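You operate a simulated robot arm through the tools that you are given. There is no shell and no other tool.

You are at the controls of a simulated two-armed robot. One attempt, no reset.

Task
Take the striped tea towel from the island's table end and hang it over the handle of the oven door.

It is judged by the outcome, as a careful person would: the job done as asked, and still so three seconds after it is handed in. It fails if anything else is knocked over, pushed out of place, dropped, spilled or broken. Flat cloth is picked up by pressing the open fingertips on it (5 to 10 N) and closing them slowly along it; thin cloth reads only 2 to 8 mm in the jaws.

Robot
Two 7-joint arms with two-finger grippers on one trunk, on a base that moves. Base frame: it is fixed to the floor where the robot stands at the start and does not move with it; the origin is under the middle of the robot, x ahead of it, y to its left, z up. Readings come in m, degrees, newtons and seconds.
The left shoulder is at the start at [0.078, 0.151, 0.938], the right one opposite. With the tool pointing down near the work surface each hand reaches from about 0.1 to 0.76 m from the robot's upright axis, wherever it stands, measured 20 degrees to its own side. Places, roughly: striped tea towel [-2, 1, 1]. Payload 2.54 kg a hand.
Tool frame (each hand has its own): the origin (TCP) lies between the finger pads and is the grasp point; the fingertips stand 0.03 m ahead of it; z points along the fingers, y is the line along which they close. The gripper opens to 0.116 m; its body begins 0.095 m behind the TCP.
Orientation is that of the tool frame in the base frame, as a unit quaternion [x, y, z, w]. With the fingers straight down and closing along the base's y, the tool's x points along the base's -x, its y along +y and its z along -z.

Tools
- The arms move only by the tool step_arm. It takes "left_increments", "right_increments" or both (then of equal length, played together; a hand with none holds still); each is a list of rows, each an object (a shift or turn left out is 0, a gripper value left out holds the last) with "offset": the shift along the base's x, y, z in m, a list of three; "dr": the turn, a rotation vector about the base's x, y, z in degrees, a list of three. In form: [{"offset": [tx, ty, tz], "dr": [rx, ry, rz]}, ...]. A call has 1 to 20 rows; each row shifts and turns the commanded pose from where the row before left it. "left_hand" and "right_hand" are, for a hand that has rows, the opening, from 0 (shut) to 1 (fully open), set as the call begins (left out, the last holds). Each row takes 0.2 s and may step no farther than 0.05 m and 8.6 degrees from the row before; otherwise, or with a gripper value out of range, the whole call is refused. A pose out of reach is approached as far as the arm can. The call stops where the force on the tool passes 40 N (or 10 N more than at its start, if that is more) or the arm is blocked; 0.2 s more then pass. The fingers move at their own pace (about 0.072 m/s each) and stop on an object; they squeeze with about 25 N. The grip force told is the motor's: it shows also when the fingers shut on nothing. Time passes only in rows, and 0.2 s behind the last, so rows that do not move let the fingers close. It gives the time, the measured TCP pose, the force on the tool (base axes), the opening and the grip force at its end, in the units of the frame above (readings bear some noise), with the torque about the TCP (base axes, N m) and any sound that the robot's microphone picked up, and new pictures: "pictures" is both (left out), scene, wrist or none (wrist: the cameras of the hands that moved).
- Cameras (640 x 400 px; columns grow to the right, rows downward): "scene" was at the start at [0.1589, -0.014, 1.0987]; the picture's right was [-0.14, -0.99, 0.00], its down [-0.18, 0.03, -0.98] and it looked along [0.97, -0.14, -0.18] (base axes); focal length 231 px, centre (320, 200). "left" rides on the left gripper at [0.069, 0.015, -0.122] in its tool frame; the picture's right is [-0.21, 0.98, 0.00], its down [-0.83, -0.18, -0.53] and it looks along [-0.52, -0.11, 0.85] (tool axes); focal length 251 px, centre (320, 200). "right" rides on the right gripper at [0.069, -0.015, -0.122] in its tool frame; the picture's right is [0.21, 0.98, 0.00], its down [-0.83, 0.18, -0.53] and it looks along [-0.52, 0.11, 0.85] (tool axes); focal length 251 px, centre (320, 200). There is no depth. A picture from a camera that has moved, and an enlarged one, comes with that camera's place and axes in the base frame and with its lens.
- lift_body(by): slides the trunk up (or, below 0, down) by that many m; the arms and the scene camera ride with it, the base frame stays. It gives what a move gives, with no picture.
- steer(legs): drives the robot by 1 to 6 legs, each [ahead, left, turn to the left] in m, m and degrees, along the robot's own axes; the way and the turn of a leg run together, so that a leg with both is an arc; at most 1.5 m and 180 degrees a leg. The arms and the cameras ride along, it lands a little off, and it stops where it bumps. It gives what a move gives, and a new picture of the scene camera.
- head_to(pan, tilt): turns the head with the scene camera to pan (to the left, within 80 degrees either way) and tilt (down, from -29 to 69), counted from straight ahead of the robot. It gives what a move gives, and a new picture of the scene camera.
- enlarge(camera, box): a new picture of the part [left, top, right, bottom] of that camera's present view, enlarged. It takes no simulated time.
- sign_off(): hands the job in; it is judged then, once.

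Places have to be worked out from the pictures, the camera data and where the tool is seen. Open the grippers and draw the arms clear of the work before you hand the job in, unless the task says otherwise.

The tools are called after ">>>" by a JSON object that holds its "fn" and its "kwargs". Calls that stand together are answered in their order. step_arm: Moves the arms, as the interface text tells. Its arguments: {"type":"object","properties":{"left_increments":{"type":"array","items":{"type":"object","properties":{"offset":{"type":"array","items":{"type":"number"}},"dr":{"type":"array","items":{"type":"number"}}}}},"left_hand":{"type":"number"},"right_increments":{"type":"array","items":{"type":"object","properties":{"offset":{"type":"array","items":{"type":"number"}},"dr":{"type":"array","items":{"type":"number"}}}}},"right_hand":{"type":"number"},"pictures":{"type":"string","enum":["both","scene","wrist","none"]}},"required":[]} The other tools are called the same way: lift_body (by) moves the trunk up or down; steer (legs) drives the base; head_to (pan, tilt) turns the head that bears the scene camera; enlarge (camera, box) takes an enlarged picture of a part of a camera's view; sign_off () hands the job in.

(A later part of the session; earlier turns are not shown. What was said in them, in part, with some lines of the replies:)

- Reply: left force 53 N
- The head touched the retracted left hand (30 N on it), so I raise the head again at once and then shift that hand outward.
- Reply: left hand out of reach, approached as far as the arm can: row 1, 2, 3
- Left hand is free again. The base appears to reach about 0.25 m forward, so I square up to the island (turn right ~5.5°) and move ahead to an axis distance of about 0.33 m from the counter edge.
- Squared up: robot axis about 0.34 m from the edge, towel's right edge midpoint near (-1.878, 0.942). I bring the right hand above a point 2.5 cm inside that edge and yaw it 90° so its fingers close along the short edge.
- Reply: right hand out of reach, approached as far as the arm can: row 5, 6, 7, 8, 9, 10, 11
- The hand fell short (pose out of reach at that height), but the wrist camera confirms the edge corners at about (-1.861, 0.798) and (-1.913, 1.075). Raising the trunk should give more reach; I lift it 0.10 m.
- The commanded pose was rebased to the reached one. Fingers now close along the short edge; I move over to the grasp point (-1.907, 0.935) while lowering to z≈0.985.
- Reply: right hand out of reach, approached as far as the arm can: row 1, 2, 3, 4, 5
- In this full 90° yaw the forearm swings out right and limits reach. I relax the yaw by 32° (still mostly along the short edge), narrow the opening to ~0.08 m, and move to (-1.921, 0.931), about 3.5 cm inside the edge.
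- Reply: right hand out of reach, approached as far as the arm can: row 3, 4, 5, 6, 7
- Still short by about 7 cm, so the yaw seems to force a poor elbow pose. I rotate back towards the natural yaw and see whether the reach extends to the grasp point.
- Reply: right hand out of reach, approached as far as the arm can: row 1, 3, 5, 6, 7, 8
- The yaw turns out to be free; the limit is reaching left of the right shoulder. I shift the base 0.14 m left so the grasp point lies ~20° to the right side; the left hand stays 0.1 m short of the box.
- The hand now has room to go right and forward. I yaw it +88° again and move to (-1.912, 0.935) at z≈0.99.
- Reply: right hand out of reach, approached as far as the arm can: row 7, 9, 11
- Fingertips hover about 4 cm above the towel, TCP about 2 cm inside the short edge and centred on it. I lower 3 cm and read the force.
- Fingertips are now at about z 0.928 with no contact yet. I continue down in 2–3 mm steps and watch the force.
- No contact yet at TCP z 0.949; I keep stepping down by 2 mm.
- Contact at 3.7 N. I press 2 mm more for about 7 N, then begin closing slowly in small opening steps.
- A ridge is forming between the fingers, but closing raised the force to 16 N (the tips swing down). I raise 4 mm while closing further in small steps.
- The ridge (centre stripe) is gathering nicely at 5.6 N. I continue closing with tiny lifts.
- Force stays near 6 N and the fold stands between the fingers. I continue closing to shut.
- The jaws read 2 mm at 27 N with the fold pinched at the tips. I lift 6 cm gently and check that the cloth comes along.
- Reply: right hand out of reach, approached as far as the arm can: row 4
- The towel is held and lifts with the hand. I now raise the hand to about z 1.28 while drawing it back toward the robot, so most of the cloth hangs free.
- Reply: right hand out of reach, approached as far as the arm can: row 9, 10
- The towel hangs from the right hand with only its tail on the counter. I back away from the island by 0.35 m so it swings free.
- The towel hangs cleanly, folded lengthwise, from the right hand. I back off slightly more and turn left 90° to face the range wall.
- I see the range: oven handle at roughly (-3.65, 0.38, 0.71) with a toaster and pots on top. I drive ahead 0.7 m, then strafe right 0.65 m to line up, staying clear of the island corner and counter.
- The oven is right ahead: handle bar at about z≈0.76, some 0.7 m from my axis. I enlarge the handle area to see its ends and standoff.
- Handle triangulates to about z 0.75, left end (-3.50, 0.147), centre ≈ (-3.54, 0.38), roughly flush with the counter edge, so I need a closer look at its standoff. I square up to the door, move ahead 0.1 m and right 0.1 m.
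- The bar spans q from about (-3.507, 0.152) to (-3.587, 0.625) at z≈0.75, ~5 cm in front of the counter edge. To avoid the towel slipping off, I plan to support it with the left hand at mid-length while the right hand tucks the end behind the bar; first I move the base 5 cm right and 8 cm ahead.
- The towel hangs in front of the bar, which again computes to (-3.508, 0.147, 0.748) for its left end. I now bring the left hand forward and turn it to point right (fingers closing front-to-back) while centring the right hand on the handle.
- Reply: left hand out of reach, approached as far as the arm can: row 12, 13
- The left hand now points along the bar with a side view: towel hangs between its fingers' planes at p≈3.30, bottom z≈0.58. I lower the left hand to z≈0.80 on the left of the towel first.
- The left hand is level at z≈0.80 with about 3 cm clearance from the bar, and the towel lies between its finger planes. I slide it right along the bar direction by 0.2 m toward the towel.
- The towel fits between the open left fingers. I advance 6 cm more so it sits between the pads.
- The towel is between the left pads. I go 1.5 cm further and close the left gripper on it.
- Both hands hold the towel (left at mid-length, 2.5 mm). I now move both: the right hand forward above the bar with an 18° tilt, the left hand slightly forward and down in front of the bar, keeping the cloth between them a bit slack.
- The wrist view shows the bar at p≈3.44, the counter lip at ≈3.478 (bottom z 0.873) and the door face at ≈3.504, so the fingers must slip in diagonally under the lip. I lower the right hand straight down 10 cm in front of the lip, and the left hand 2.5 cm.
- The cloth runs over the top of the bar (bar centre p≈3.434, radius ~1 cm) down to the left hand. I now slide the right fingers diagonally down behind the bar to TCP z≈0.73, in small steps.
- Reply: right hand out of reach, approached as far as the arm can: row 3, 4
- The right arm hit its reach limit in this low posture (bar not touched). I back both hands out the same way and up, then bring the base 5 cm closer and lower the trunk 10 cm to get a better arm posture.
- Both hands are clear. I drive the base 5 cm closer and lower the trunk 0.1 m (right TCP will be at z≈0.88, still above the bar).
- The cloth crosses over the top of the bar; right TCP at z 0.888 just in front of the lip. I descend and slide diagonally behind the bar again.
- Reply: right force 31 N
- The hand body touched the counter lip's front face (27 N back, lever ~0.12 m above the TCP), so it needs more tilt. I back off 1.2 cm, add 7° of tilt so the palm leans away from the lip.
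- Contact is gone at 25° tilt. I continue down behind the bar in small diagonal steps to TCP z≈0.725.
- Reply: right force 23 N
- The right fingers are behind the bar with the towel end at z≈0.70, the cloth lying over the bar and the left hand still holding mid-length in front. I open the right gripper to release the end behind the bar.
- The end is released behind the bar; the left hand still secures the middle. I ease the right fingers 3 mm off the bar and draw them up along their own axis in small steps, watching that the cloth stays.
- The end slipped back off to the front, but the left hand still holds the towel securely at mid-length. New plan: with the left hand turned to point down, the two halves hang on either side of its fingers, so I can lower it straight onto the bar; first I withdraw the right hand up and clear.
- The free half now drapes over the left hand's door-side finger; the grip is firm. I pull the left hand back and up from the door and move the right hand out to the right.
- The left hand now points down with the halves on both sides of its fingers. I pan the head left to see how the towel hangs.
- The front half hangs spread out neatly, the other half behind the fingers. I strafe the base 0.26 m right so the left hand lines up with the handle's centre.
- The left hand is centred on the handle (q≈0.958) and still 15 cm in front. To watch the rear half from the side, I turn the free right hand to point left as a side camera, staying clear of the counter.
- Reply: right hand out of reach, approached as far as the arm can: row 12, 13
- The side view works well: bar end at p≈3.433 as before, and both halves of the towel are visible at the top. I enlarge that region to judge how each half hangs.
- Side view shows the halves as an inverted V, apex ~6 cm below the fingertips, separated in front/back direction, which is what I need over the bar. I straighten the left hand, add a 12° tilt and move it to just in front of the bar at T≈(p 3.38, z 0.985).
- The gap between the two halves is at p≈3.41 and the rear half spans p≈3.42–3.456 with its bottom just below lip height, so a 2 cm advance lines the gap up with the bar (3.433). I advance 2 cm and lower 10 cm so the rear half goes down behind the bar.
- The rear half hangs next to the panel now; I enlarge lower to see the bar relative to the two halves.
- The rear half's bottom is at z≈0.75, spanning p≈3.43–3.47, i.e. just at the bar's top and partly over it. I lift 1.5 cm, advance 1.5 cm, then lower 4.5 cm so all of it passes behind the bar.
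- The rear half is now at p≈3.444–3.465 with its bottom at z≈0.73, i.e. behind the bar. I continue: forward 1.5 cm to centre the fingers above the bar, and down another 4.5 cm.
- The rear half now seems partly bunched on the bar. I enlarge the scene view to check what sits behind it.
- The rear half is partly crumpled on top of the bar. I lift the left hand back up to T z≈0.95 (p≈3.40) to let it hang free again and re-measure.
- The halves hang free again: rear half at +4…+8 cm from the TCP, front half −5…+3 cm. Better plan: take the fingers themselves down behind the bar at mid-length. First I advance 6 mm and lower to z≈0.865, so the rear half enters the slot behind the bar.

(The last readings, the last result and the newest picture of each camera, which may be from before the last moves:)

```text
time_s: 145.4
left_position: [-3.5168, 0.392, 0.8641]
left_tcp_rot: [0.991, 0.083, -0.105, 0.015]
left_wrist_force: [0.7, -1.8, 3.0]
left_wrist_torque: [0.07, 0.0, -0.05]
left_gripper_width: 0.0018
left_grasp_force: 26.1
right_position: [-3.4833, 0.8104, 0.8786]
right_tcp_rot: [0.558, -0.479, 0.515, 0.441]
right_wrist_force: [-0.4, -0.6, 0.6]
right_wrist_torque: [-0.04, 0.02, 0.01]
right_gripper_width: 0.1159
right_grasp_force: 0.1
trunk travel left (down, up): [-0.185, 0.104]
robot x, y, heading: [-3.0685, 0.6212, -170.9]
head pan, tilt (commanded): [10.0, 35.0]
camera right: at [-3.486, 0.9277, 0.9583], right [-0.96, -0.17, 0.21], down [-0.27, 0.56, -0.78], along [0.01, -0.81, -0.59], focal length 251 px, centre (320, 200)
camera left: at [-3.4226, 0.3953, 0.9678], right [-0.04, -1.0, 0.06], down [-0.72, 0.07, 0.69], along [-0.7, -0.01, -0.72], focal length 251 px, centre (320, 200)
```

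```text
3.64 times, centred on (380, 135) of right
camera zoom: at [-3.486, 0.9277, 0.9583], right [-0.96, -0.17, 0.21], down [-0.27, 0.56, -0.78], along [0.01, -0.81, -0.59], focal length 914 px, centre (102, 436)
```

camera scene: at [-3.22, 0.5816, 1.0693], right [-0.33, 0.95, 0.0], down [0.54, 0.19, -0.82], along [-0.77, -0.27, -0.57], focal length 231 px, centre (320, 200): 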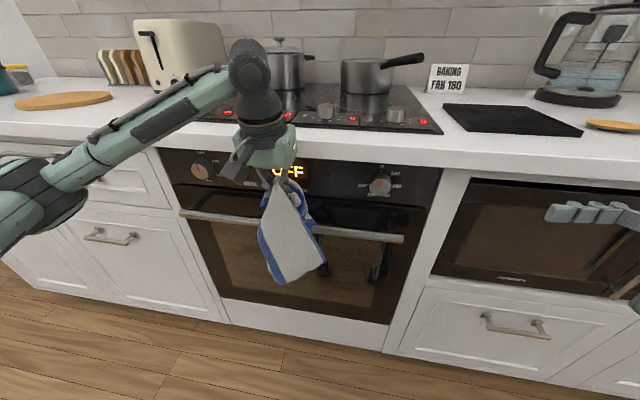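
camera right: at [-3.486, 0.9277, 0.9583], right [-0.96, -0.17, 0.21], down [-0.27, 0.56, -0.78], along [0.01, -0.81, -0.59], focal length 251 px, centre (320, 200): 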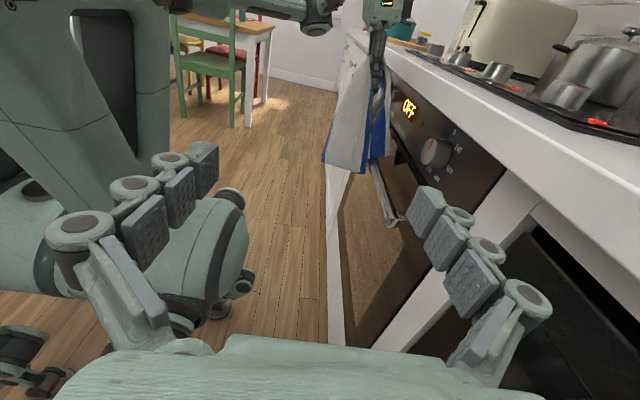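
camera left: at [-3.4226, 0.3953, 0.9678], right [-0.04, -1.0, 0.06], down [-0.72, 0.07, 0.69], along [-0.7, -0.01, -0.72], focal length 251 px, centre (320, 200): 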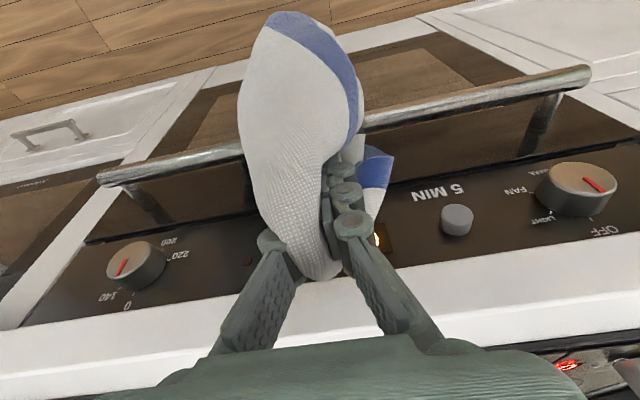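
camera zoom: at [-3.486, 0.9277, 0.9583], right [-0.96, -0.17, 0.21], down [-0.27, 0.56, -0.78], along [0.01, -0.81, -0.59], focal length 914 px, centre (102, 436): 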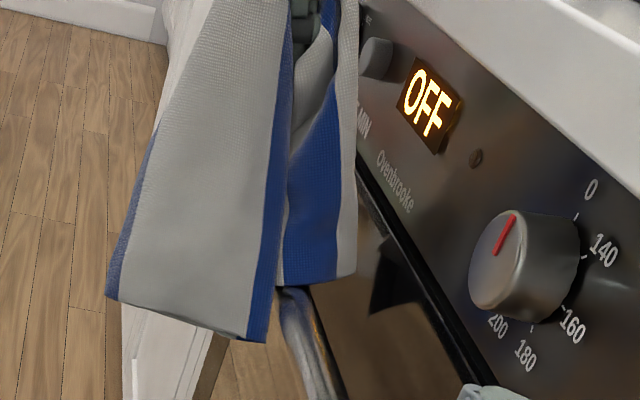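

The rear half's inner edge still sits over the bar (seen occluding it near q≈1.02). I lift 4 cm, then move forward 3.5 cm while tilting to 25°, so the whole rear half is beyond the bar and under the lip before descending.

>>> {"fn": "step_arm", "kwargs": {"left_increments": [{"offset": [0, 0, 0.02]}, {"offset": [0, 0, 0.02]}, {"offset": [-0.0115, -0.0019, 0], "dr": [-0.7, 4.27, 0]}, {"offset": [-0.0115, -0.0019, 0], "dr": [-0.7, 4.27, 0]}, {"offset": [-0.0115, -0.0019, 0], "dr": [-0.7, 4.27, 0]}, {}], "right_increments": [{}, {}, {}, {}, {}, {}], "pictures": "wrist"}}

>>> {"fn": "enlarge", "kwargs": {"camera": "right", "box": [310, 60, 450, 170]}}

```text
time_s: 146.8
left_position: [-3.5525, 0.3863, 0.9062]
left_tcp_rot: [0.972, 0.083, -0.217, 0.024]
left_wrist_force: [3.6, 0.5, -1.6]
left_wrist_torque: [0.07, -0.03, -0.02]
left_gripper_width: 0.0038
left_grasp_force: 29.2
right_position: [-3.4821, 0.8112, 0.8783]
right_tcp_rot: [0.558, -0.479, 0.515, 0.441]
right_wrist_force: [-0.2, 0.4, 0.2]
right_wrist_torque: [0.04, 0.02, -0.01]
right_gripper_width: 0.1159
right_grasp_force: 0.0
trunk travel left (down, up): [-0.185, 0.104]
robot x, y, heading: [-3.0714, 0.6198, -170.9]
head pan, tilt (commanded): [10.0, 35.0]
camera right: at [-3.4857, 0.9277, 0.9584], right [-0.96, -0.17, 0.21], down [-0.27, 0.56, -0.78], along [0.01, -0.81, -0.59], focal length 251 px, centre (320, 200)
camera left: at [-3.4367, 0.3929, 0.9857], right [-0.02, -0.99, 0.1], down [-0.55, 0.1, 0.83], along [-0.84, -0.04, -0.54], focal length 251 px, centre (320, 200)
```

right: 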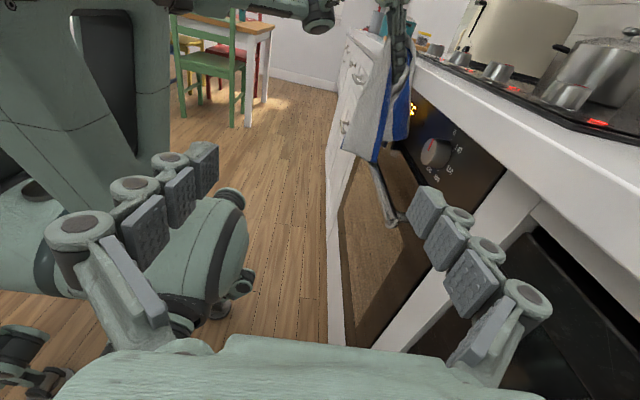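
left: 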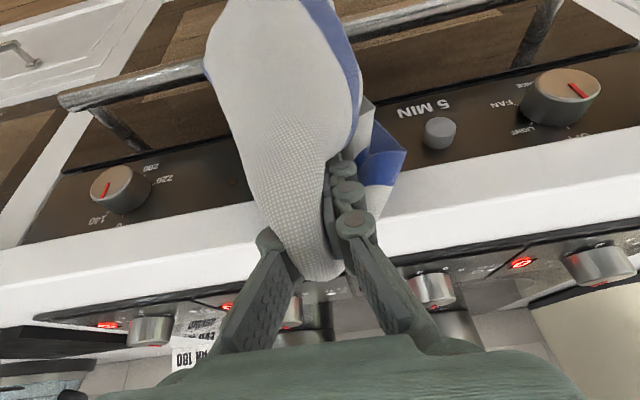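

```text
3.64 times, centred on (380, 115) of right
camera zoom: at [-3.4857, 0.9277, 0.9584], right [-0.96, -0.17, 0.21], down [-0.27, 0.56, -0.78], along [0.01, -0.81, -0.59], focal length 914 px, centre (102, 509)
```

zoom: 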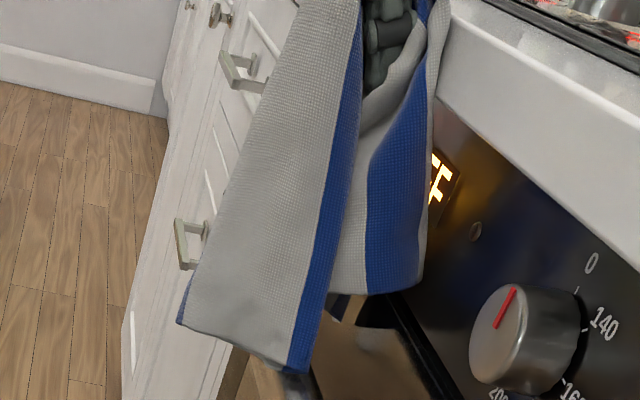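

The rear half is now entirely beyond the bar (p≥3.457, bottom z≈0.77–0.80) and under the lip. I descend about 9 cm along the slot, checking the side view.

>>> {"fn": "step_arm", "kwargs": {"left_increments": [{"offset": [-0.0026, -0.0004, -0.019]}, {"offset": [-0.0026, -0.0004, -0.019]}, {"offset": [-0.0026, -0.0004, -0.019]}, {"offset": [-0.0026, -0.0004, -0.019]}, {"offset": [-0.0026, -0.0004, -0.017]}, {}], "right_increments": [{}, {}, {}, {}, {}, {}], "pictures": "both"}}

>>> {"fn": "enlarge", "kwargs": {"camera": "right", "box": [310, 80, 450, 190]}}

```text
time_s: 148.2
left_position: [-3.5664, 0.3863, 0.812]
left_tcp_rot: [0.973, 0.082, -0.216, 0.025]
left_wrist_force: [1.1, 1.2, 1.3]
left_wrist_torque: [-0.3, -0.04, 0.15]
left_gripper_width: 0.0016
left_grasp_force: 21.7
right_position: [-3.4823, 0.8104, 0.8789]
right_tcp_rot: [0.558, -0.479, 0.515, 0.44]
right_wrist_force: [-0.4, -0.3, 0.7]
right_wrist_torque: [-0.02, 0.0, 0.02]
right_gripper_width: 0.1162
right_grasp_force: 0.0
trunk travel left (down, up): [-0.185, 0.104]
robot x, y, heading: [-3.0682, 0.6221, -171.0]
head pan, tilt (commanded): [10.0, 35.0]
camera scene: at [-3.22, 0.5816, 1.0693], right [-0.33, 0.95, 0.0], down [0.54, 0.19, -0.82], along [-0.77, -0.27, -0.57], focal length 231 px, centre (320, 200)
camera right: at [-3.486, 0.9277, 0.9583], right [-0.96, -0.17, 0.21], down [-0.27, 0.56, -0.78], along [0.01, -0.81, -0.59], focal length 251 px, centre (320, 200)
camera left: at [-3.4509, 0.3918, 0.8914], right [-0.02, -0.99, 0.1], down [-0.55, 0.1, 0.83], along [-0.84, -0.04, -0.55], focal length 251 px, centre (320, 200)
```

scene: 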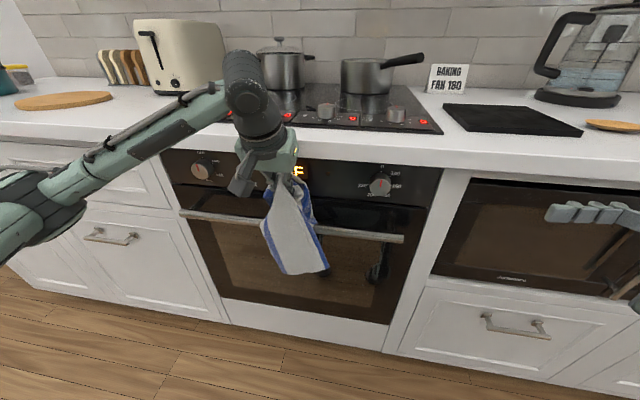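
right: 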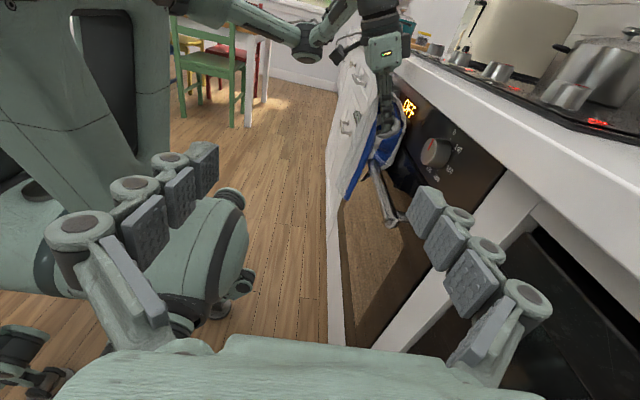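
left: 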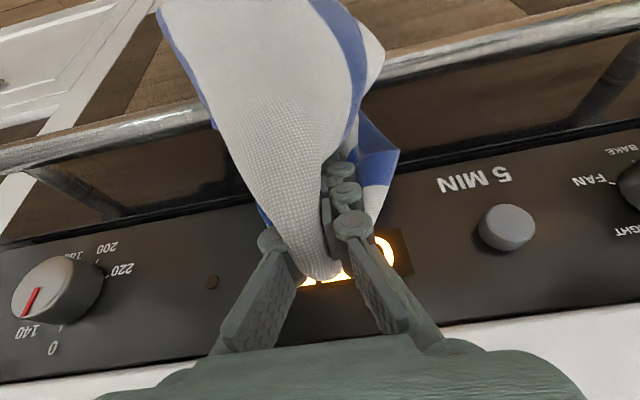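

```text
3.64 times, centred on (380, 135) of right
camera zoom: at [-3.486, 0.9277, 0.9583], right [-0.96, -0.17, 0.21], down [-0.27, 0.56, -0.78], along [0.01, -0.81, -0.59], focal length 914 px, centre (102, 436)
```

zoom: 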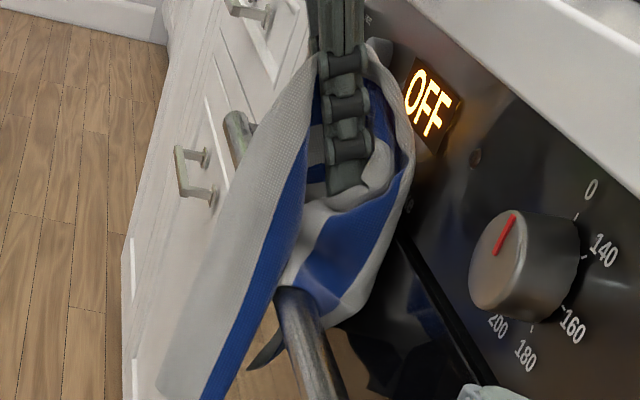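

The fingers are now right above the bar with the front half over the front and the rear half hanging behind it (bottom z≈0.725, p≈3.48). I continue down behind the bar to TCP z≈0.74.

>>> {"fn": "step_arm", "kwargs": {"left_increments": [{"offset": [-0.002, -0.0003, -0.015]}, {"offset": [-0.002, -0.0003, -0.015]}, {"offset": [-0.002, -0.0003, -0.014]}, {"offset": [-0.003, -0.0005, -0.014]}, {"offset": [-0.002, -0.0003, -0.014]}, {}], "right_increments": [{}, {}, {}, {}, {}, {}], "pictures": "both"}}

>>> {"fn": "enlarge", "kwargs": {"camera": "right", "box": [310, 80, 450, 190]}}

```text
time_s: 149.6
left_position: [-3.5792, 0.3836, 0.7408]
left_tcp_rot: [0.972, 0.083, -0.218, 0.024]
left_wrist_force: [-6.1, -0.2, 4.2]
left_wrist_torque: [0.03, -0.15, 0.01]
left_gripper_width: 0.0028
left_grasp_force: 23.7
right_position: [-3.4831, 0.8118, 0.8787]
right_tcp_rot: [0.558, -0.478, 0.516, 0.44]
right_wrist_force: [-0.3, -0.6, 0.3]
right_wrist_torque: [0.03, 0.01, 0.01]
right_gripper_width: 0.116
right_grasp_force: 0.1
trunk travel left (down, up): [-0.185, 0.104]
robot x, y, heading: [-3.0698, 0.6216, -171.1]
head pan, tilt (commanded): [10.0, 35.0]
camera scene: at [-3.2201, 0.5818, 1.0693], right [-0.32, 0.95, 0.0], down [0.54, 0.19, -0.82], along [-0.77, -0.27, -0.57], focal length 231 px, centre (320, 200)
camera right: at [-3.486, 0.9279, 0.9583], right [-0.96, -0.17, 0.21], down [-0.27, 0.56, -0.78], along [0.01, -0.81, -0.59], focal length 251 px, centre (320, 200)
camera left: at [-3.4625, 0.3894, 0.8197], right [-0.02, -0.99, 0.1], down [-0.54, 0.1, 0.83], along [-0.84, -0.04, -0.54], focal length 251 px, centre (320, 200)
```

scene: 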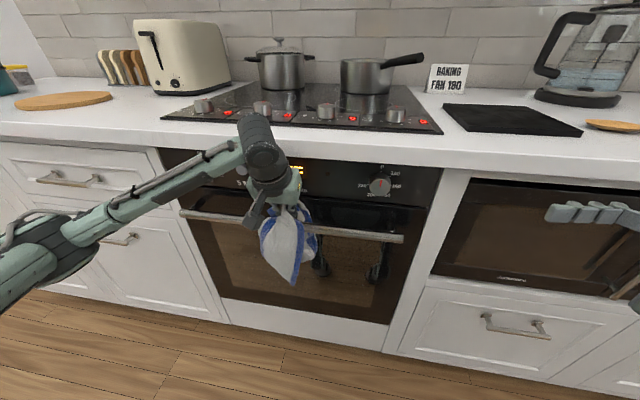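
right: 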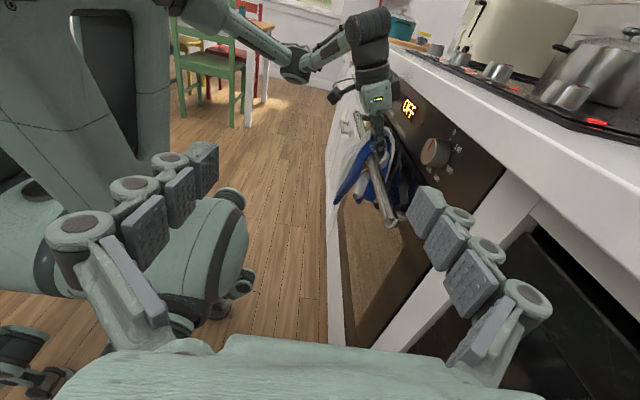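
left: 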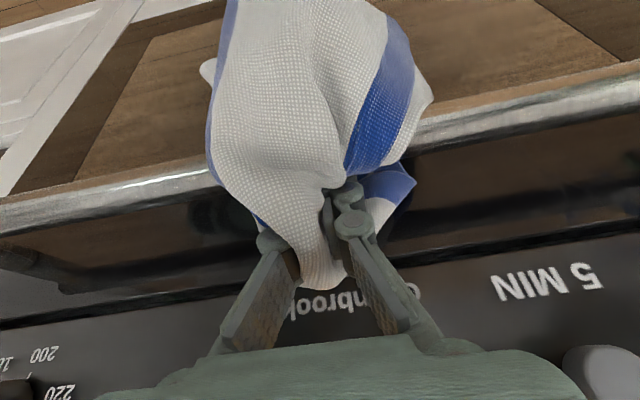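

```text
3.64 times, centred on (380, 135) of right
camera zoom: at [-3.486, 0.9279, 0.9583], right [-0.96, -0.17, 0.21], down [-0.27, 0.56, -0.78], along [0.01, -0.81, -0.59], focal length 914 px, centre (102, 436)
```

zoom: 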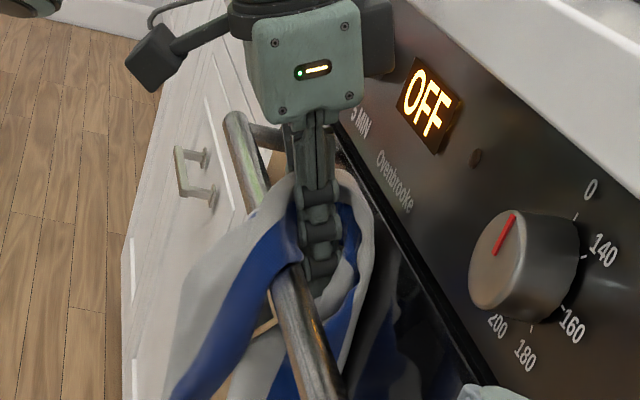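

Now it's clearly right: the bar lies between the halves, front half over the robot side and the rear half hanging down behind it. I check how far each side hangs before releasing.

>>> {"fn": "enlarge", "kwargs": {"camera": "right", "box": [300, 110, 460, 250]}}

>>> {"fn": "enlarge", "kwargs": {"camera": "scene", "box": [220, 150, 360, 310]}}

```text
2.86 times, centred on (380, 180) of right
camera zoom: at [-3.486, 0.9279, 0.9583], right [-0.96, -0.17, 0.21], down [-0.27, 0.56, -0.78], along [0.01, -0.81, -0.59], focal length 718 px, centre (149, 257)
```

zoom: 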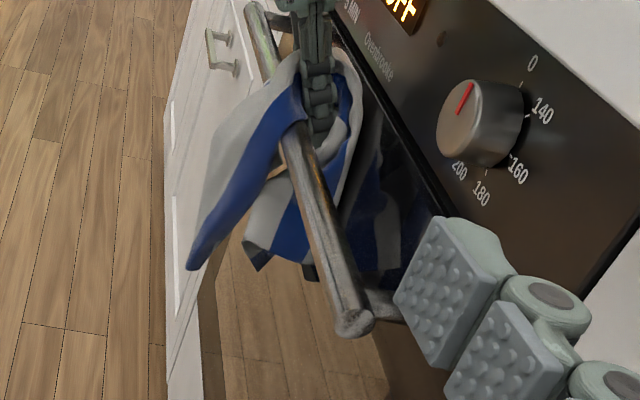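

```text
2.50 times, centred on (290, 230) of scene
camera zoom: at [-3.2201, 0.5818, 1.0693], right [-0.32, 0.95, 0.0], down [0.54, 0.19, -0.82], along [-0.77, -0.27, -0.57], focal length 577 px, centre (395, 125)
```

zoom: 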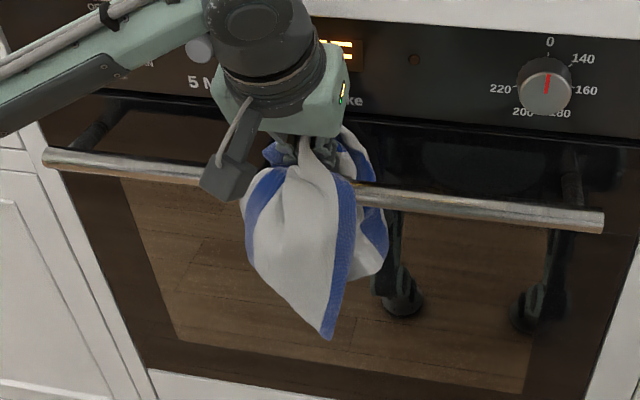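

Both sides hang about equally (front bottom z≈0.57, rear bottom z≈0.60, bar top 0.758). I open the left gripper to release.

>>> {"fn": "step_arm", "kwargs": {"left_increments": [{}, {}, {}, {}], "left_hand": 0.5, "right_increments": [{}, {}, {}, {}], "pictures": "both"}}

>>> {"fn": "enlarge", "kwargs": {"camera": "right", "box": [300, 90, 460, 230]}}

```text
time_s: 150.6
left_position: [-3.5785, 0.3833, 0.7388]
left_tcp_rot: [0.973, 0.082, -0.216, 0.024]
left_wrist_force: [-7.8, 0.4, 3.0]
left_wrist_torque: [-0.1, -0.11, -0.21]
left_gripper_width: 0.0569
left_grasp_force: 0.1
right_position: [-3.483, 0.8102, 0.8785]
right_tcp_rot: [0.558, -0.478, 0.516, 0.44]
right_wrist_force: [0.4, -0.2, -1.1]
right_wrist_torque: [0.0, -0.01, -0.01]
right_gripper_width: 0.1159
right_grasp_force: 0.0
trunk travel left (down, up): [-0.185, 0.104]
robot x, y, heading: [-3.0686, 0.6235, -170.9]
head pan, tilt (commanded): [10.0, 35.0]
camera scene: at [-3.2203, 0.5818, 1.0692], right [-0.33, 0.95, 0.0], down [0.54, 0.19, -0.82], along [-0.77, -0.27, -0.57], focal length 231 px, centre (320, 200)
camera right: at [-3.4862, 0.9279, 0.9581], right [-0.96, -0.17, 0.21], down [-0.27, 0.56, -0.78], along [0.01, -0.81, -0.59], focal length 251 px, centre (320, 200)
camera left: at [-3.4622, 0.3895, 0.8193], right [-0.03, -0.99, 0.1], down [-0.55, 0.1, 0.83], along [-0.84, -0.03, -0.55], focal length 251 px, centre (320, 200)
```

scene: 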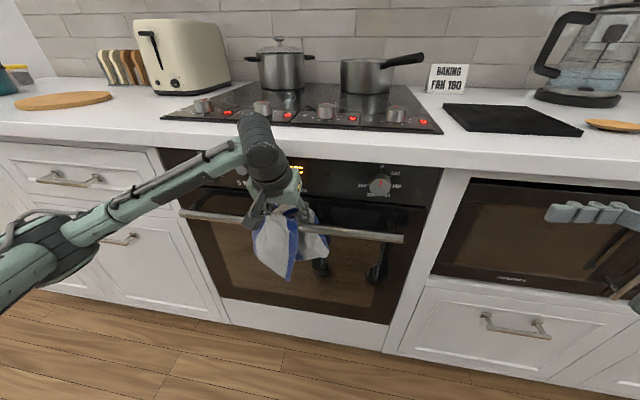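
right: 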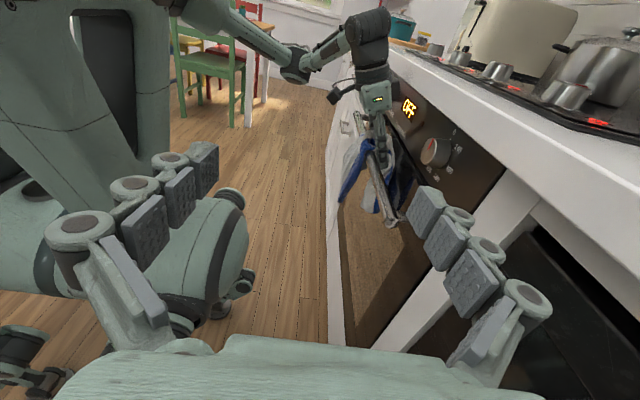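
left: 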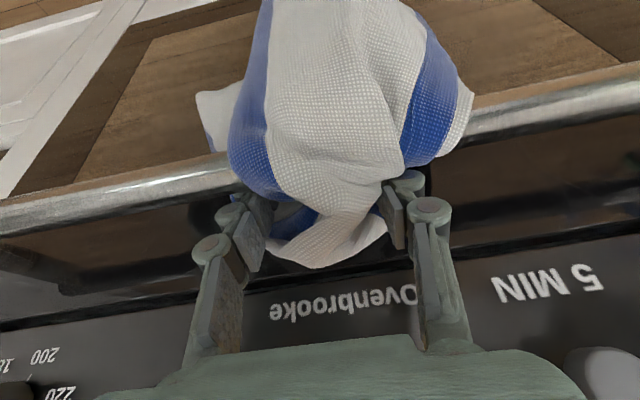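

```text
2.86 times, centred on (380, 160) of right
camera zoom: at [-3.4862, 0.9279, 0.9581], right [-0.96, -0.17, 0.21], down [-0.27, 0.56, -0.78], along [0.01, -0.81, -0.59], focal length 718 px, centre (149, 314)
```

zoom: 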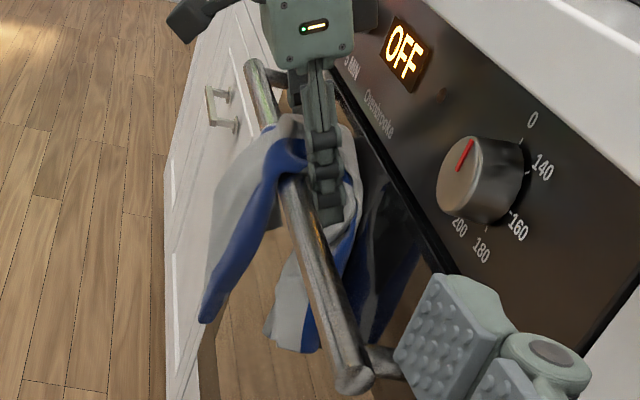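

The towel stays draped over the bar with the gripper half open. I let it settle, then draw the left fingers up along their axis slowly, 3 cm first.

>>> {"fn": "step_arm", "kwargs": {"left_increments": [{}, {"offset": [0.002, 0.0003, 0.0045]}, {"offset": [0.002, 0.0003, 0.0045]}, {"offset": [0.002, 0.0003, 0.0045]}, {"offset": [0.0035, 0.0006, 0.0075]}, {"offset": [0.0035, 0.0006, 0.0075]}, {}], "left_hand": 0.62, "right_increments": [{}, {}, {}, {}, {}, {}, {}], "pictures": "both"}}

>>> {"fn": "enlarge", "kwargs": {"camera": "right", "box": [300, 90, 460, 230]}}

```text
time_s: 152.2
left_position: [-3.5657, 0.3847, 0.7678]
left_tcp_rot: [0.973, 0.082, -0.216, 0.024]
left_wrist_force: [-3.3, -0.4, 0.6]
left_wrist_torque: [-0.05, 0.08, -0.13]
left_gripper_width: 0.0717
left_grasp_force: 0.1
right_position: [-3.4832, 0.8108, 0.8782]
right_tcp_rot: [0.558, -0.479, 0.515, 0.441]
right_wrist_force: [0.1, 0.7, 0.4]
right_wrist_torque: [-0.01, -0.01, -0.04]
right_gripper_width: 0.1159
right_grasp_force: 0.0
trunk travel left (down, up): [-0.185, 0.104]
robot x, y, heading: [-3.069, 0.6241, -170.9]
head pan, tilt (commanded): [10.0, 35.0]
camera scene: at [-3.2202, 0.5816, 1.0692], right [-0.33, 0.95, 0.0], down [0.54, 0.19, -0.82], along [-0.77, -0.27, -0.57], focal length 231 px, centre (320, 200)
camera right: at [-3.4861, 0.9278, 0.9582], right [-0.96, -0.17, 0.21], down [-0.27, 0.56, -0.78], along [0.01, -0.81, -0.59], focal length 251 px, centre (320, 200)
camera left: at [-3.4482, 0.3914, 0.8478], right [-0.03, -0.99, 0.1], down [-0.55, 0.1, 0.83], along [-0.84, -0.03, -0.55], focal length 251 px, centre (320, 200)
```

scene: 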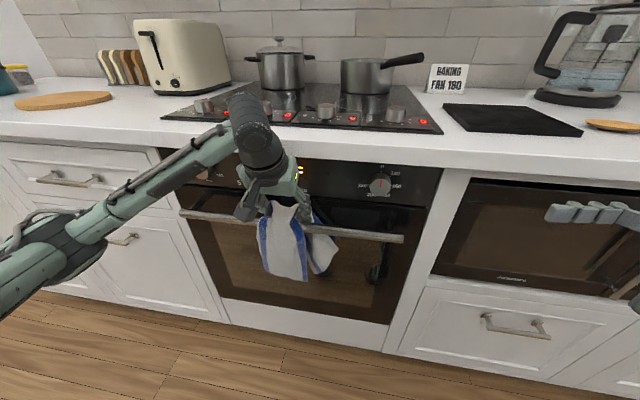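
right: 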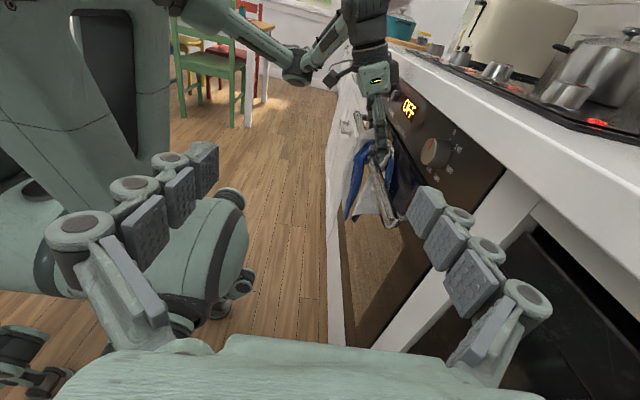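
left: 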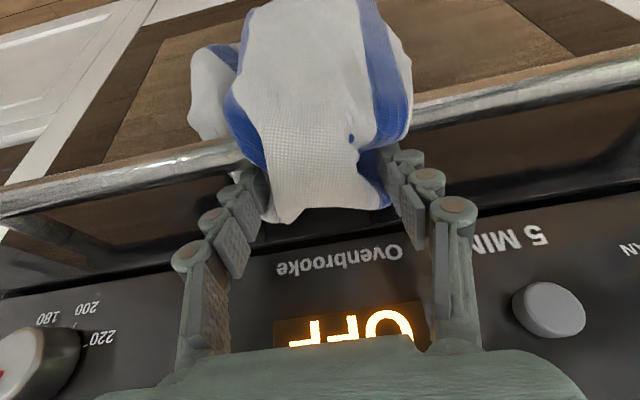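

```text
2.86 times, centred on (380, 160) of right
camera zoom: at [-3.4861, 0.9278, 0.9582], right [-0.96, -0.17, 0.21], down [-0.27, 0.56, -0.78], along [0.01, -0.81, -0.59], focal length 718 px, centre (149, 314)
```

zoom: 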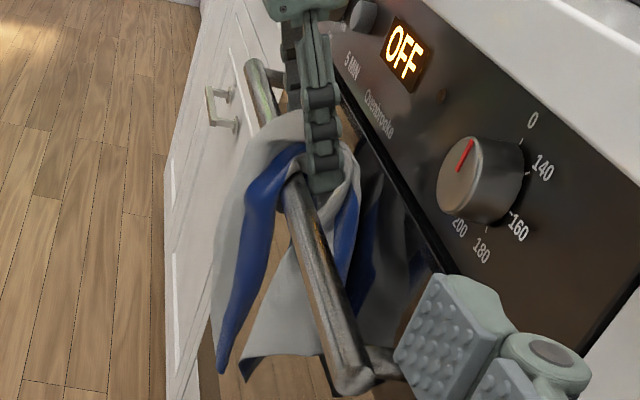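

The towel sits well over the bar, both sides hanging. I keep withdrawing the left hand up along its axis another 5 cm and look again.

>>> {"fn": "step_arm", "kwargs": {"left_increments": [{"offset": [0.0035, 0.0006, 0.0075]}, {"offset": [0.004, 0.0007, 0.009]}, {"offset": [0.004, 0.0007, 0.009]}, {"offset": [0.004, 0.0007, 0.01]}, {"offset": [0.004, 0.0007, 0.012]}, {"offset": [0.004, 0.0007, 0.015]}, {}], "right_increments": [{}, {}, {}, {}, {}, {}, {}], "pictures": "both"}}

>>> {"fn": "enlarge", "kwargs": {"camera": "right", "box": [300, 90, 460, 230]}}

```text
time_s: 153.8
left_position: [-3.5411, 0.3906, 0.8301]
left_tcp_rot: [0.973, 0.083, -0.216, 0.024]
left_wrist_force: [-0.9, 0.0, -0.3]
left_wrist_torque: [-0.01, -0.01, 0.02]
left_gripper_width: 0.072
left_grasp_force: 0.1
right_position: [-3.4834, 0.8106, 0.8785]
right_tcp_rot: [0.557, -0.479, 0.515, 0.441]
right_wrist_force: [-0.3, -0.5, -0.5]
right_wrist_torque: [-0.01, -0.03, 0.0]
right_gripper_width: 0.1159
right_grasp_force: 0.1
trunk travel left (down, up): [-0.185, 0.104]
robot x, y, heading: [-3.0699, 0.6198, -171.2]
head pan, tilt (commanded): [10.0, 35.0]
camera scene: at [-3.2201, 0.5817, 1.0693], right [-0.33, 0.95, 0.0], down [0.54, 0.19, -0.82], along [-0.77, -0.27, -0.57], focal length 231 px, centre (320, 200)
camera right: at [-3.486, 0.9278, 0.9582], right [-0.96, -0.17, 0.21], down [-0.27, 0.56, -0.78], along [0.01, -0.81, -0.59], focal length 251 px, centre (320, 200)
camera left: at [-3.4245, 0.3957, 0.9108], right [-0.02, -0.99, 0.1], down [-0.55, 0.1, 0.83], along [-0.84, -0.04, -0.55], focal length 251 px, centre (320, 200)
```

scene: 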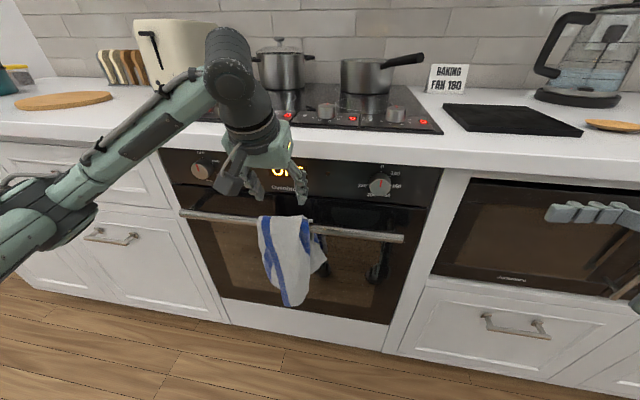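
right: 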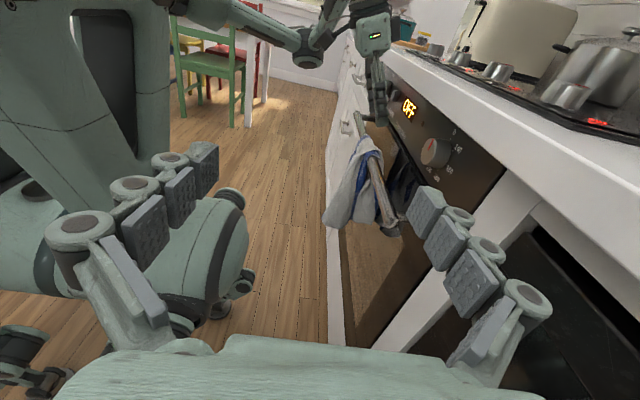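
left: 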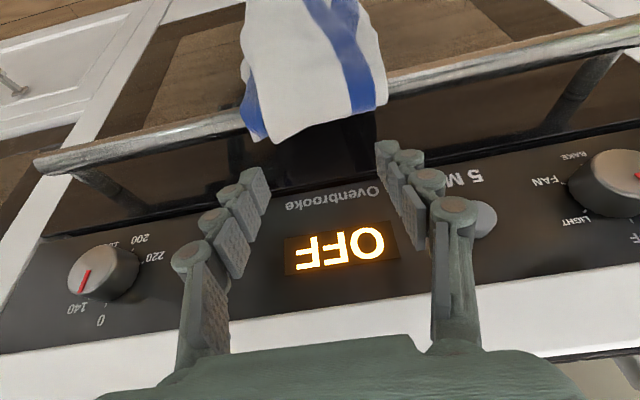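

```text
2.86 times, centred on (380, 160) of right
camera zoom: at [-3.486, 0.9278, 0.9582], right [-0.96, -0.17, 0.21], down [-0.27, 0.56, -0.78], along [0.01, -0.81, -0.59], focal length 718 px, centre (149, 314)
```

zoom: 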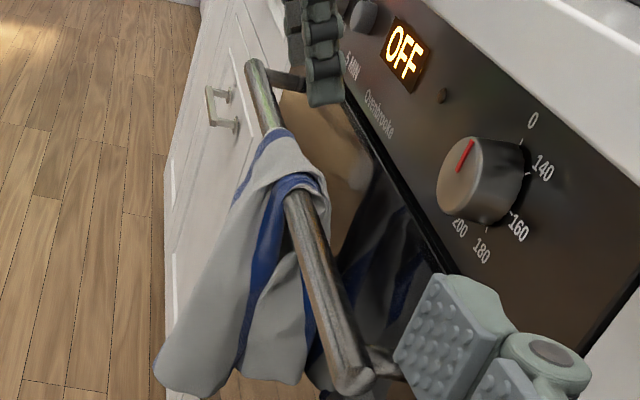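

The left hand is clear of the cloth now. I enlarge scene and left views to verify the towel's drape over the bar.

>>> {"fn": "enlarge", "kwargs": {"camera": "scene", "box": [220, 180, 360, 320]}}

>>> {"fn": "enlarge", "kwargs": {"camera": "left", "box": [200, 0, 440, 160]}}

```text
2.86 times, centred on (290, 250) of scene
camera zoom: at [-3.2201, 0.5817, 1.0693], right [-0.33, 0.95, 0.0], down [0.54, 0.19, -0.82], along [-0.77, -0.27, -0.57], focal length 659 px, centre (406, 57)
```

zoom: 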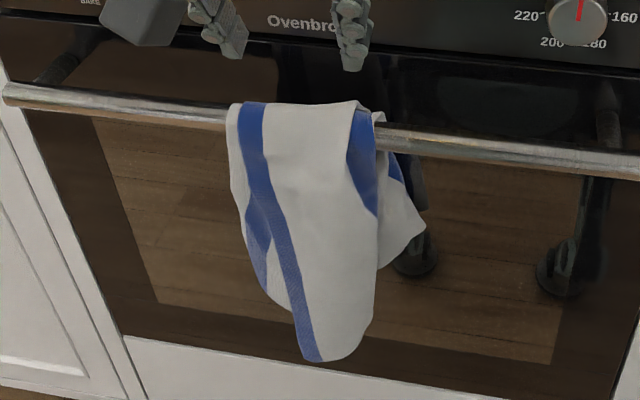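

```text
2.50 times, centred on (320, 80) of left
camera zoom: at [-3.4245, 0.3957, 0.9108], right [-0.02, -0.99, 0.1], down [-0.55, 0.1, 0.83], along [-0.84, -0.04, -0.55], focal length 629 px, centre (320, 500)
```

zoom: 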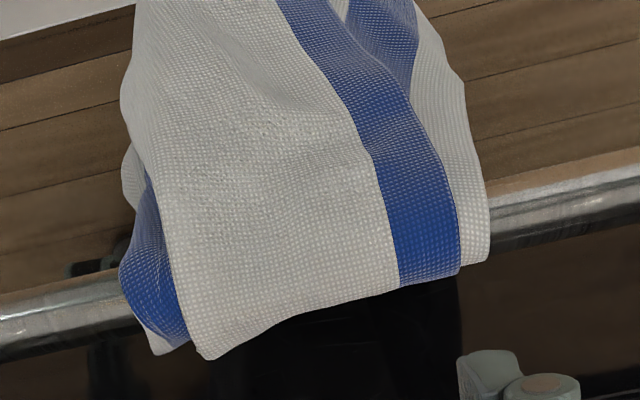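

Front hangs to about z 0.47 and the rear piece to about z 0.56 behind the bar. I retreat the left hand further up and back (no touch), then compare to see whether the towel is creeping.

>>> {"fn": "step_arm", "kwargs": {"left_increments": [{"offset": [0.005, 0.001, 0.03]}, {"offset": [0.01, 0.0, 0.035]}, {"offset": [0.02, -0.005, 0.035]}, {"offset": [0.03, -0.01, 0.03]}, {"offset": [0.035, -0.02, 0.015]}, {"offset": [0.035, -0.02, 0]}, {}, {}, {}], "right_increments": [{}, {}, {}, {}, {}, {}, {}, {}, {}], "pictures": "both"}}

>>> {"fn": "enlarge", "kwargs": {"camera": "scene", "box": [220, 180, 360, 320]}}

>>> {"fn": "enlarge", "kwargs": {"camera": "right", "box": [300, 90, 460, 230]}}

```text
time_s: 155.8
left_position: [-3.4067, 0.3349, 0.9734]
left_tcp_rot: [0.973, 0.082, -0.216, 0.024]
left_wrist_force: [0.3, 1.0, 0.4]
left_wrist_torque: [0.01, -0.01, 0.0]
left_gripper_width: 0.072
left_grasp_force: 0.2
right_position: [-3.4829, 0.8107, 0.8792]
right_tcp_rot: [0.557, -0.478, 0.516, 0.441]
right_wrist_force: [0.5, -0.3, -0.7]
right_wrist_torque: [0.02, 0.04, 0.0]
right_gripper_width: 0.116
right_grasp_force: 0.0
trunk travel left (down, up): [-0.185, 0.104]
robot x, y, heading: [-3.0644, 0.6209, -171.1]
head pan, tilt (commanded): [10.0, 35.0]
camera scene: at [-3.2201, 0.5816, 1.0693], right [-0.33, 0.95, 0.0], down [0.54, 0.19, -0.82], along [-0.77, -0.27, -0.57], focal length 231 px, centre (320, 200)
camera right: at [-3.486, 0.9277, 0.9582], right [-0.96, -0.17, 0.21], down [-0.27, 0.56, -0.78], along [0.01, -0.81, -0.59], focal length 251 px, centre (320, 200)
camera left: at [-3.2895, 0.3414, 1.0541], right [-0.02, -0.99, 0.1], down [-0.55, 0.1, 0.83], along [-0.84, -0.04, -0.55], focal length 251 px, centre (320, 200)
```

scene: 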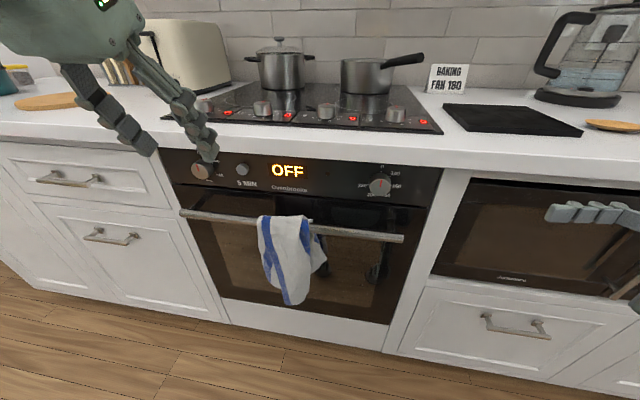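
right: 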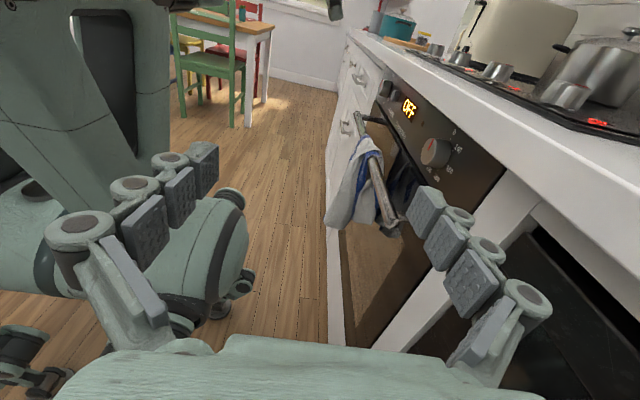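
left: 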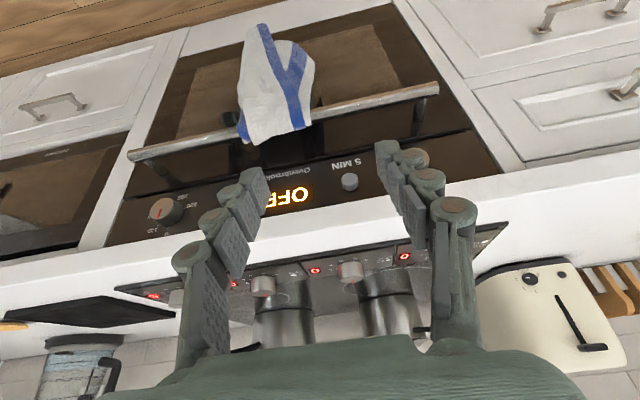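

```text
2.86 times, centred on (290, 250) of scene
camera zoom: at [-3.2201, 0.5816, 1.0693], right [-0.33, 0.95, 0.0], down [0.54, 0.19, -0.82], along [-0.77, -0.27, -0.57], focal length 659 px, centre (406, 57)
```

zoom: 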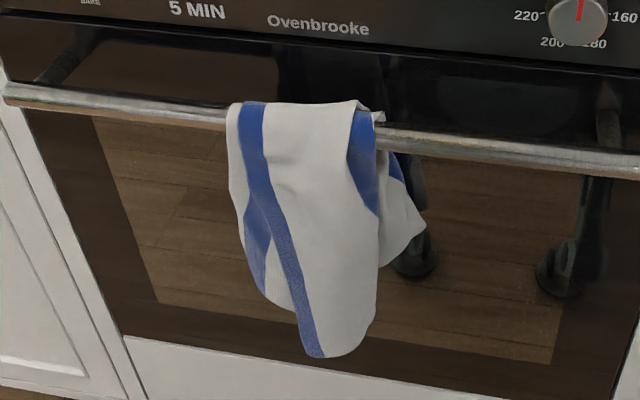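

```text
2.86 times, centred on (380, 160) of right
camera zoom: at [-3.486, 0.9277, 0.9582], right [-0.96, -0.17, 0.21], down [-0.27, 0.56, -0.78], along [0.01, -0.81, -0.59], focal length 718 px, centre (149, 314)
```

zoom: 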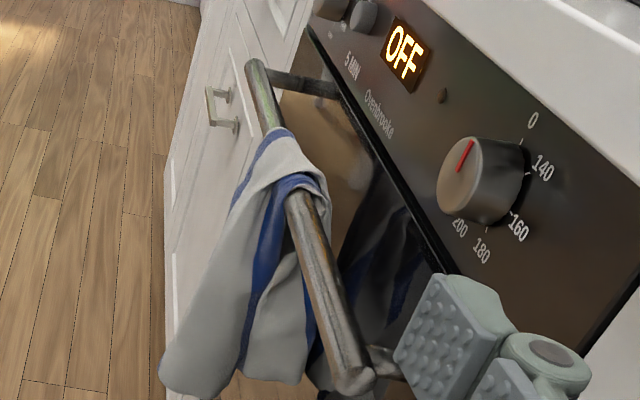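

The towel is unchanged after about 2 s, so it is holding. I now open the left gripper fully and draw both arms back away from the oven.

>>> {"fn": "step_arm", "kwargs": {"left_increments": [{"offset": [0.03, 0.005, 0.01]}, {"offset": [0.03, 0.005, 0.01]}, {"offset": [0.03, 0.005, 0.01]}, {"offset": [0.02, 0.003, 0.01]}, {}], "left_hand": 1, "right_increments": [{"offset": [0.035, 0.006, 0.01]}, {"offset": [0.035, 0.006, 0.01]}, {"offset": [0.035, 0.006, 0.01]}, {"offset": [0.02, 0.003, 0.01]}, {}], "right_hand": 1, "pictures": "scene"}}

>>> {"fn": "steer", "kwargs": {"legs": [[-0.13, 0, 0]]}}

>>> {"fn": "enlarge", "kwargs": {"camera": "scene", "box": [200, 120, 400, 320]}}

```text
time_s: 157.0
left_position: [-3.2971, 0.3538, 1.0171]
left_tcp_rot: [0.973, 0.083, -0.216, 0.024]
left_wrist_force: [-0.3, 0.1, -0.3]
left_wrist_torque: [0.01, -0.01, 0.0]
left_gripper_width: 0.116
left_grasp_force: 0.0
right_position: [-3.3591, 0.832, 0.9175]
right_tcp_rot: [0.558, -0.479, 0.516, 0.441]
right_wrist_force: [-0.9, -0.7, -0.7]
right_wrist_torque: [-0.03, -0.04, 0.01]
right_gripper_width: 0.116
right_grasp_force: 0.1
trunk travel left (down, up): [-0.185, 0.104]
robot x, y, heading: [-3.0671, 0.6211, -171.2]
head pan, tilt (commanded): [10.0, 35.0]
camera scene: at [-3.2201, 0.5817, 1.0693], right [-0.33, 0.95, 0.0], down [0.54, 0.19, -0.82], along [-0.77, -0.27, -0.57], focal length 231 px, centre (320, 200)
```

scene: 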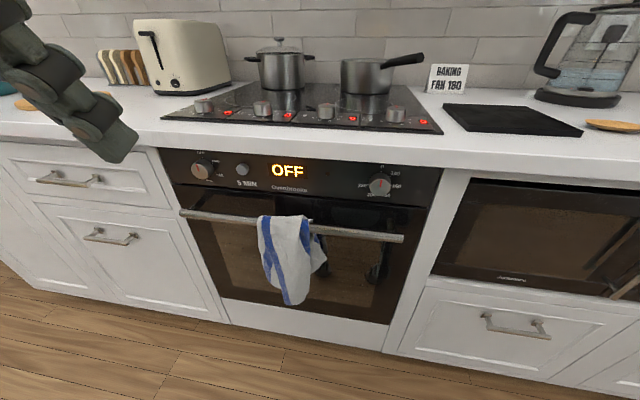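

```text
time_s: 158.3
left_position: [-3.1672, 0.3742, 1.0172]
left_tcp_rot: [0.973, 0.083, -0.216, 0.024]
left_wrist_force: [-0.8, -0.6, -0.1]
left_wrist_torque: [-0.02, -0.05, 0.0]
left_gripper_width: 0.1159
left_grasp_force: 0.0
right_position: [-3.2302, 0.8524, 0.918]
right_tcp_rot: [0.557, -0.478, 0.516, 0.441]
right_wrist_force: [-0.1, -0.7, 0.2]
right_wrist_torque: [-0.04, 0.01, 0.0]
right_gripper_width: 0.1161
right_grasp_force: 0.0
trunk travel left (down, up): [-0.185, 0.104]
robot x, y, heading: [-2.9373, 0.6426, -171.2]
head pan, tilt (commanded): [10.0, 35.0]
camera scene: at [-3.0905, 0.602, 1.0693], right [-0.33, 0.95, 0.0], down [0.54, 0.19, -0.82], along [-0.77, -0.27, -0.57], focal length 231 px, centre (320, 200)
```

scene: 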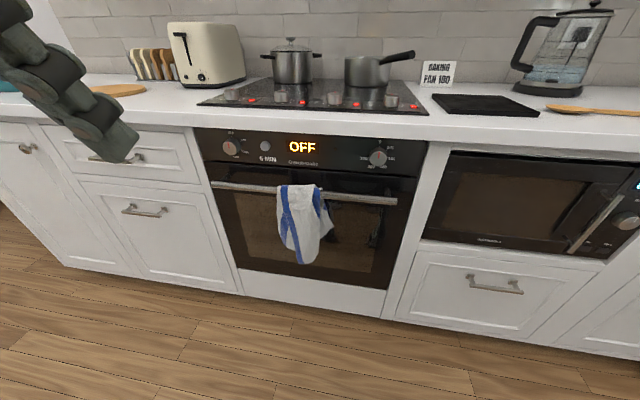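

```text
2.00 times, centred on (300, 220) of scene
camera zoom: at [-3.0905, 0.602, 1.0693], right [-0.33, 0.95, 0.0], down [0.54, 0.19, -0.82], along [-0.77, -0.27, -0.57], focal length 462 px, centre (360, 160)
```

zoom: 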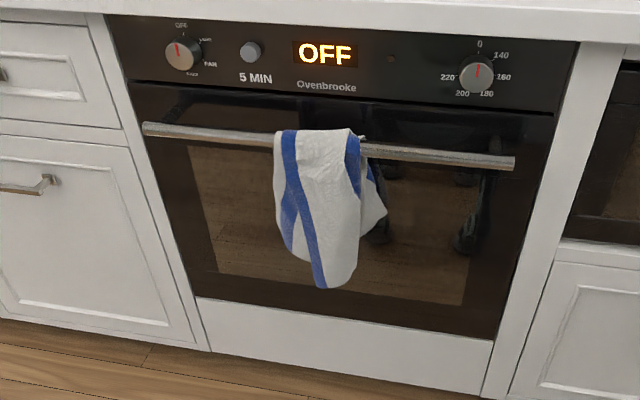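

The towel hangs over the handle, door shut and everything else in place. I wait about 3 s more and recheck for creep before handing in.

>>> {"fn": "step_arm", "kwargs": {"left_increments": [{}, {}, {}, {}, {}, {}, {}, {}, {}, {}, {}, {}, {}, {}, {}], "pictures": "scene"}}

>>> {"fn": "enlarge", "kwargs": {"camera": "scene", "box": [200, 120, 400, 320]}}

```text
time_s: 161.5
left_position: [-3.1664, 0.3754, 1.0168]
left_tcp_rot: [0.972, 0.084, -0.216, 0.024]
left_wrist_force: [0.1, 0.2, 0.0]
left_wrist_torque: [0.02, 0.01, 0.0]
left_gripper_width: 0.1161
left_grasp_force: 0.0
right_position: [-3.23, 0.8535, 0.9187]
right_tcp_rot: [0.558, -0.479, 0.515, 0.441]
right_wrist_force: [0.1, -0.6, 1.0]
right_wrist_torque: [0.0, -0.01, -0.01]
right_gripper_width: 0.1159
right_grasp_force: 0.0
trunk travel left (down, up): [-0.185, 0.104]
robot x, y, heading: [-2.9372, 0.641, -171.2]
head pan, tilt (commanded): [10.0, 35.0]
camera scene: at [-3.0907, 0.602, 1.0693], right [-0.33, 0.95, 0.0], down [0.54, 0.19, -0.82], along [-0.77, -0.27, -0.57], focal length 231 px, centre (320, 200)
```

scene: 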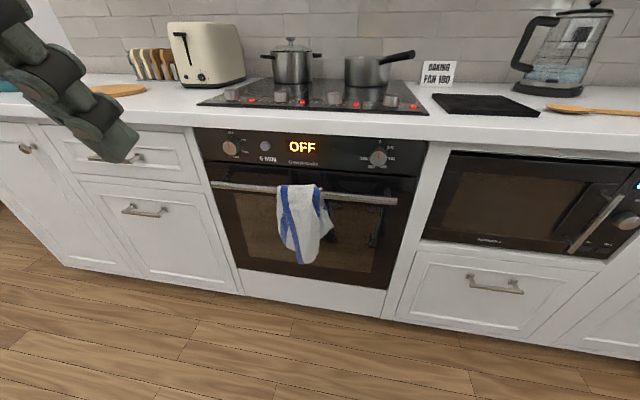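

```text
2.00 times, centred on (300, 220) of scene
camera zoom: at [-3.0907, 0.602, 1.0693], right [-0.33, 0.95, 0.0], down [0.54, 0.19, -0.82], along [-0.77, -0.27, -0.57], focal length 462 px, centre (360, 160)
```

zoom: 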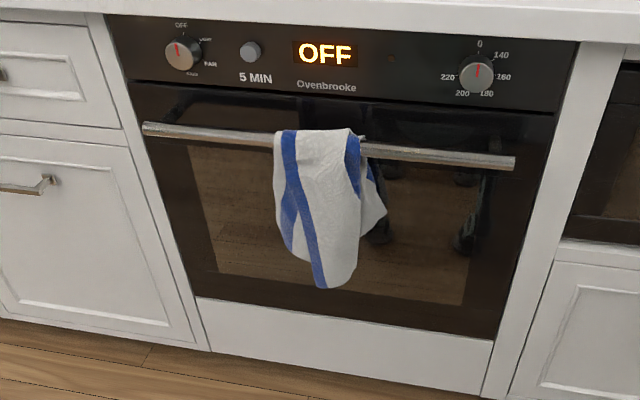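

The towel has not moved in over 3 s: it hangs over the oven handle on both sides of the bar, both grippers are open and clear, and nothing else has been disturbed. I hand the job in.

>>> {"fn": "sign_off", "kwargs": {}}

```text
The job is handed in.
```

The striped tea towel is hanging over the oven door handle, with its front half down to about z 0.47 m and its rear half down to about z 0.56 m. It had not moved for about 3 seconds when I handed the job in. Both grippers are open and clear of it.

- **First try:** my first attempt at draping it slipped off the front of the bar. The left hand still held the towel at its middle, so it did not fall, and the second attempt held.
- **Contacts on the way:** early on the head brushed the left hand, with no effect. Later the right hand pressed briefly against the counter's front edge above the oven, at about 27 N. In the final pictures the oven door is shut and everything I could see on the counter and hob is still in its place. I did not look back at the island after lifting the towel off it.
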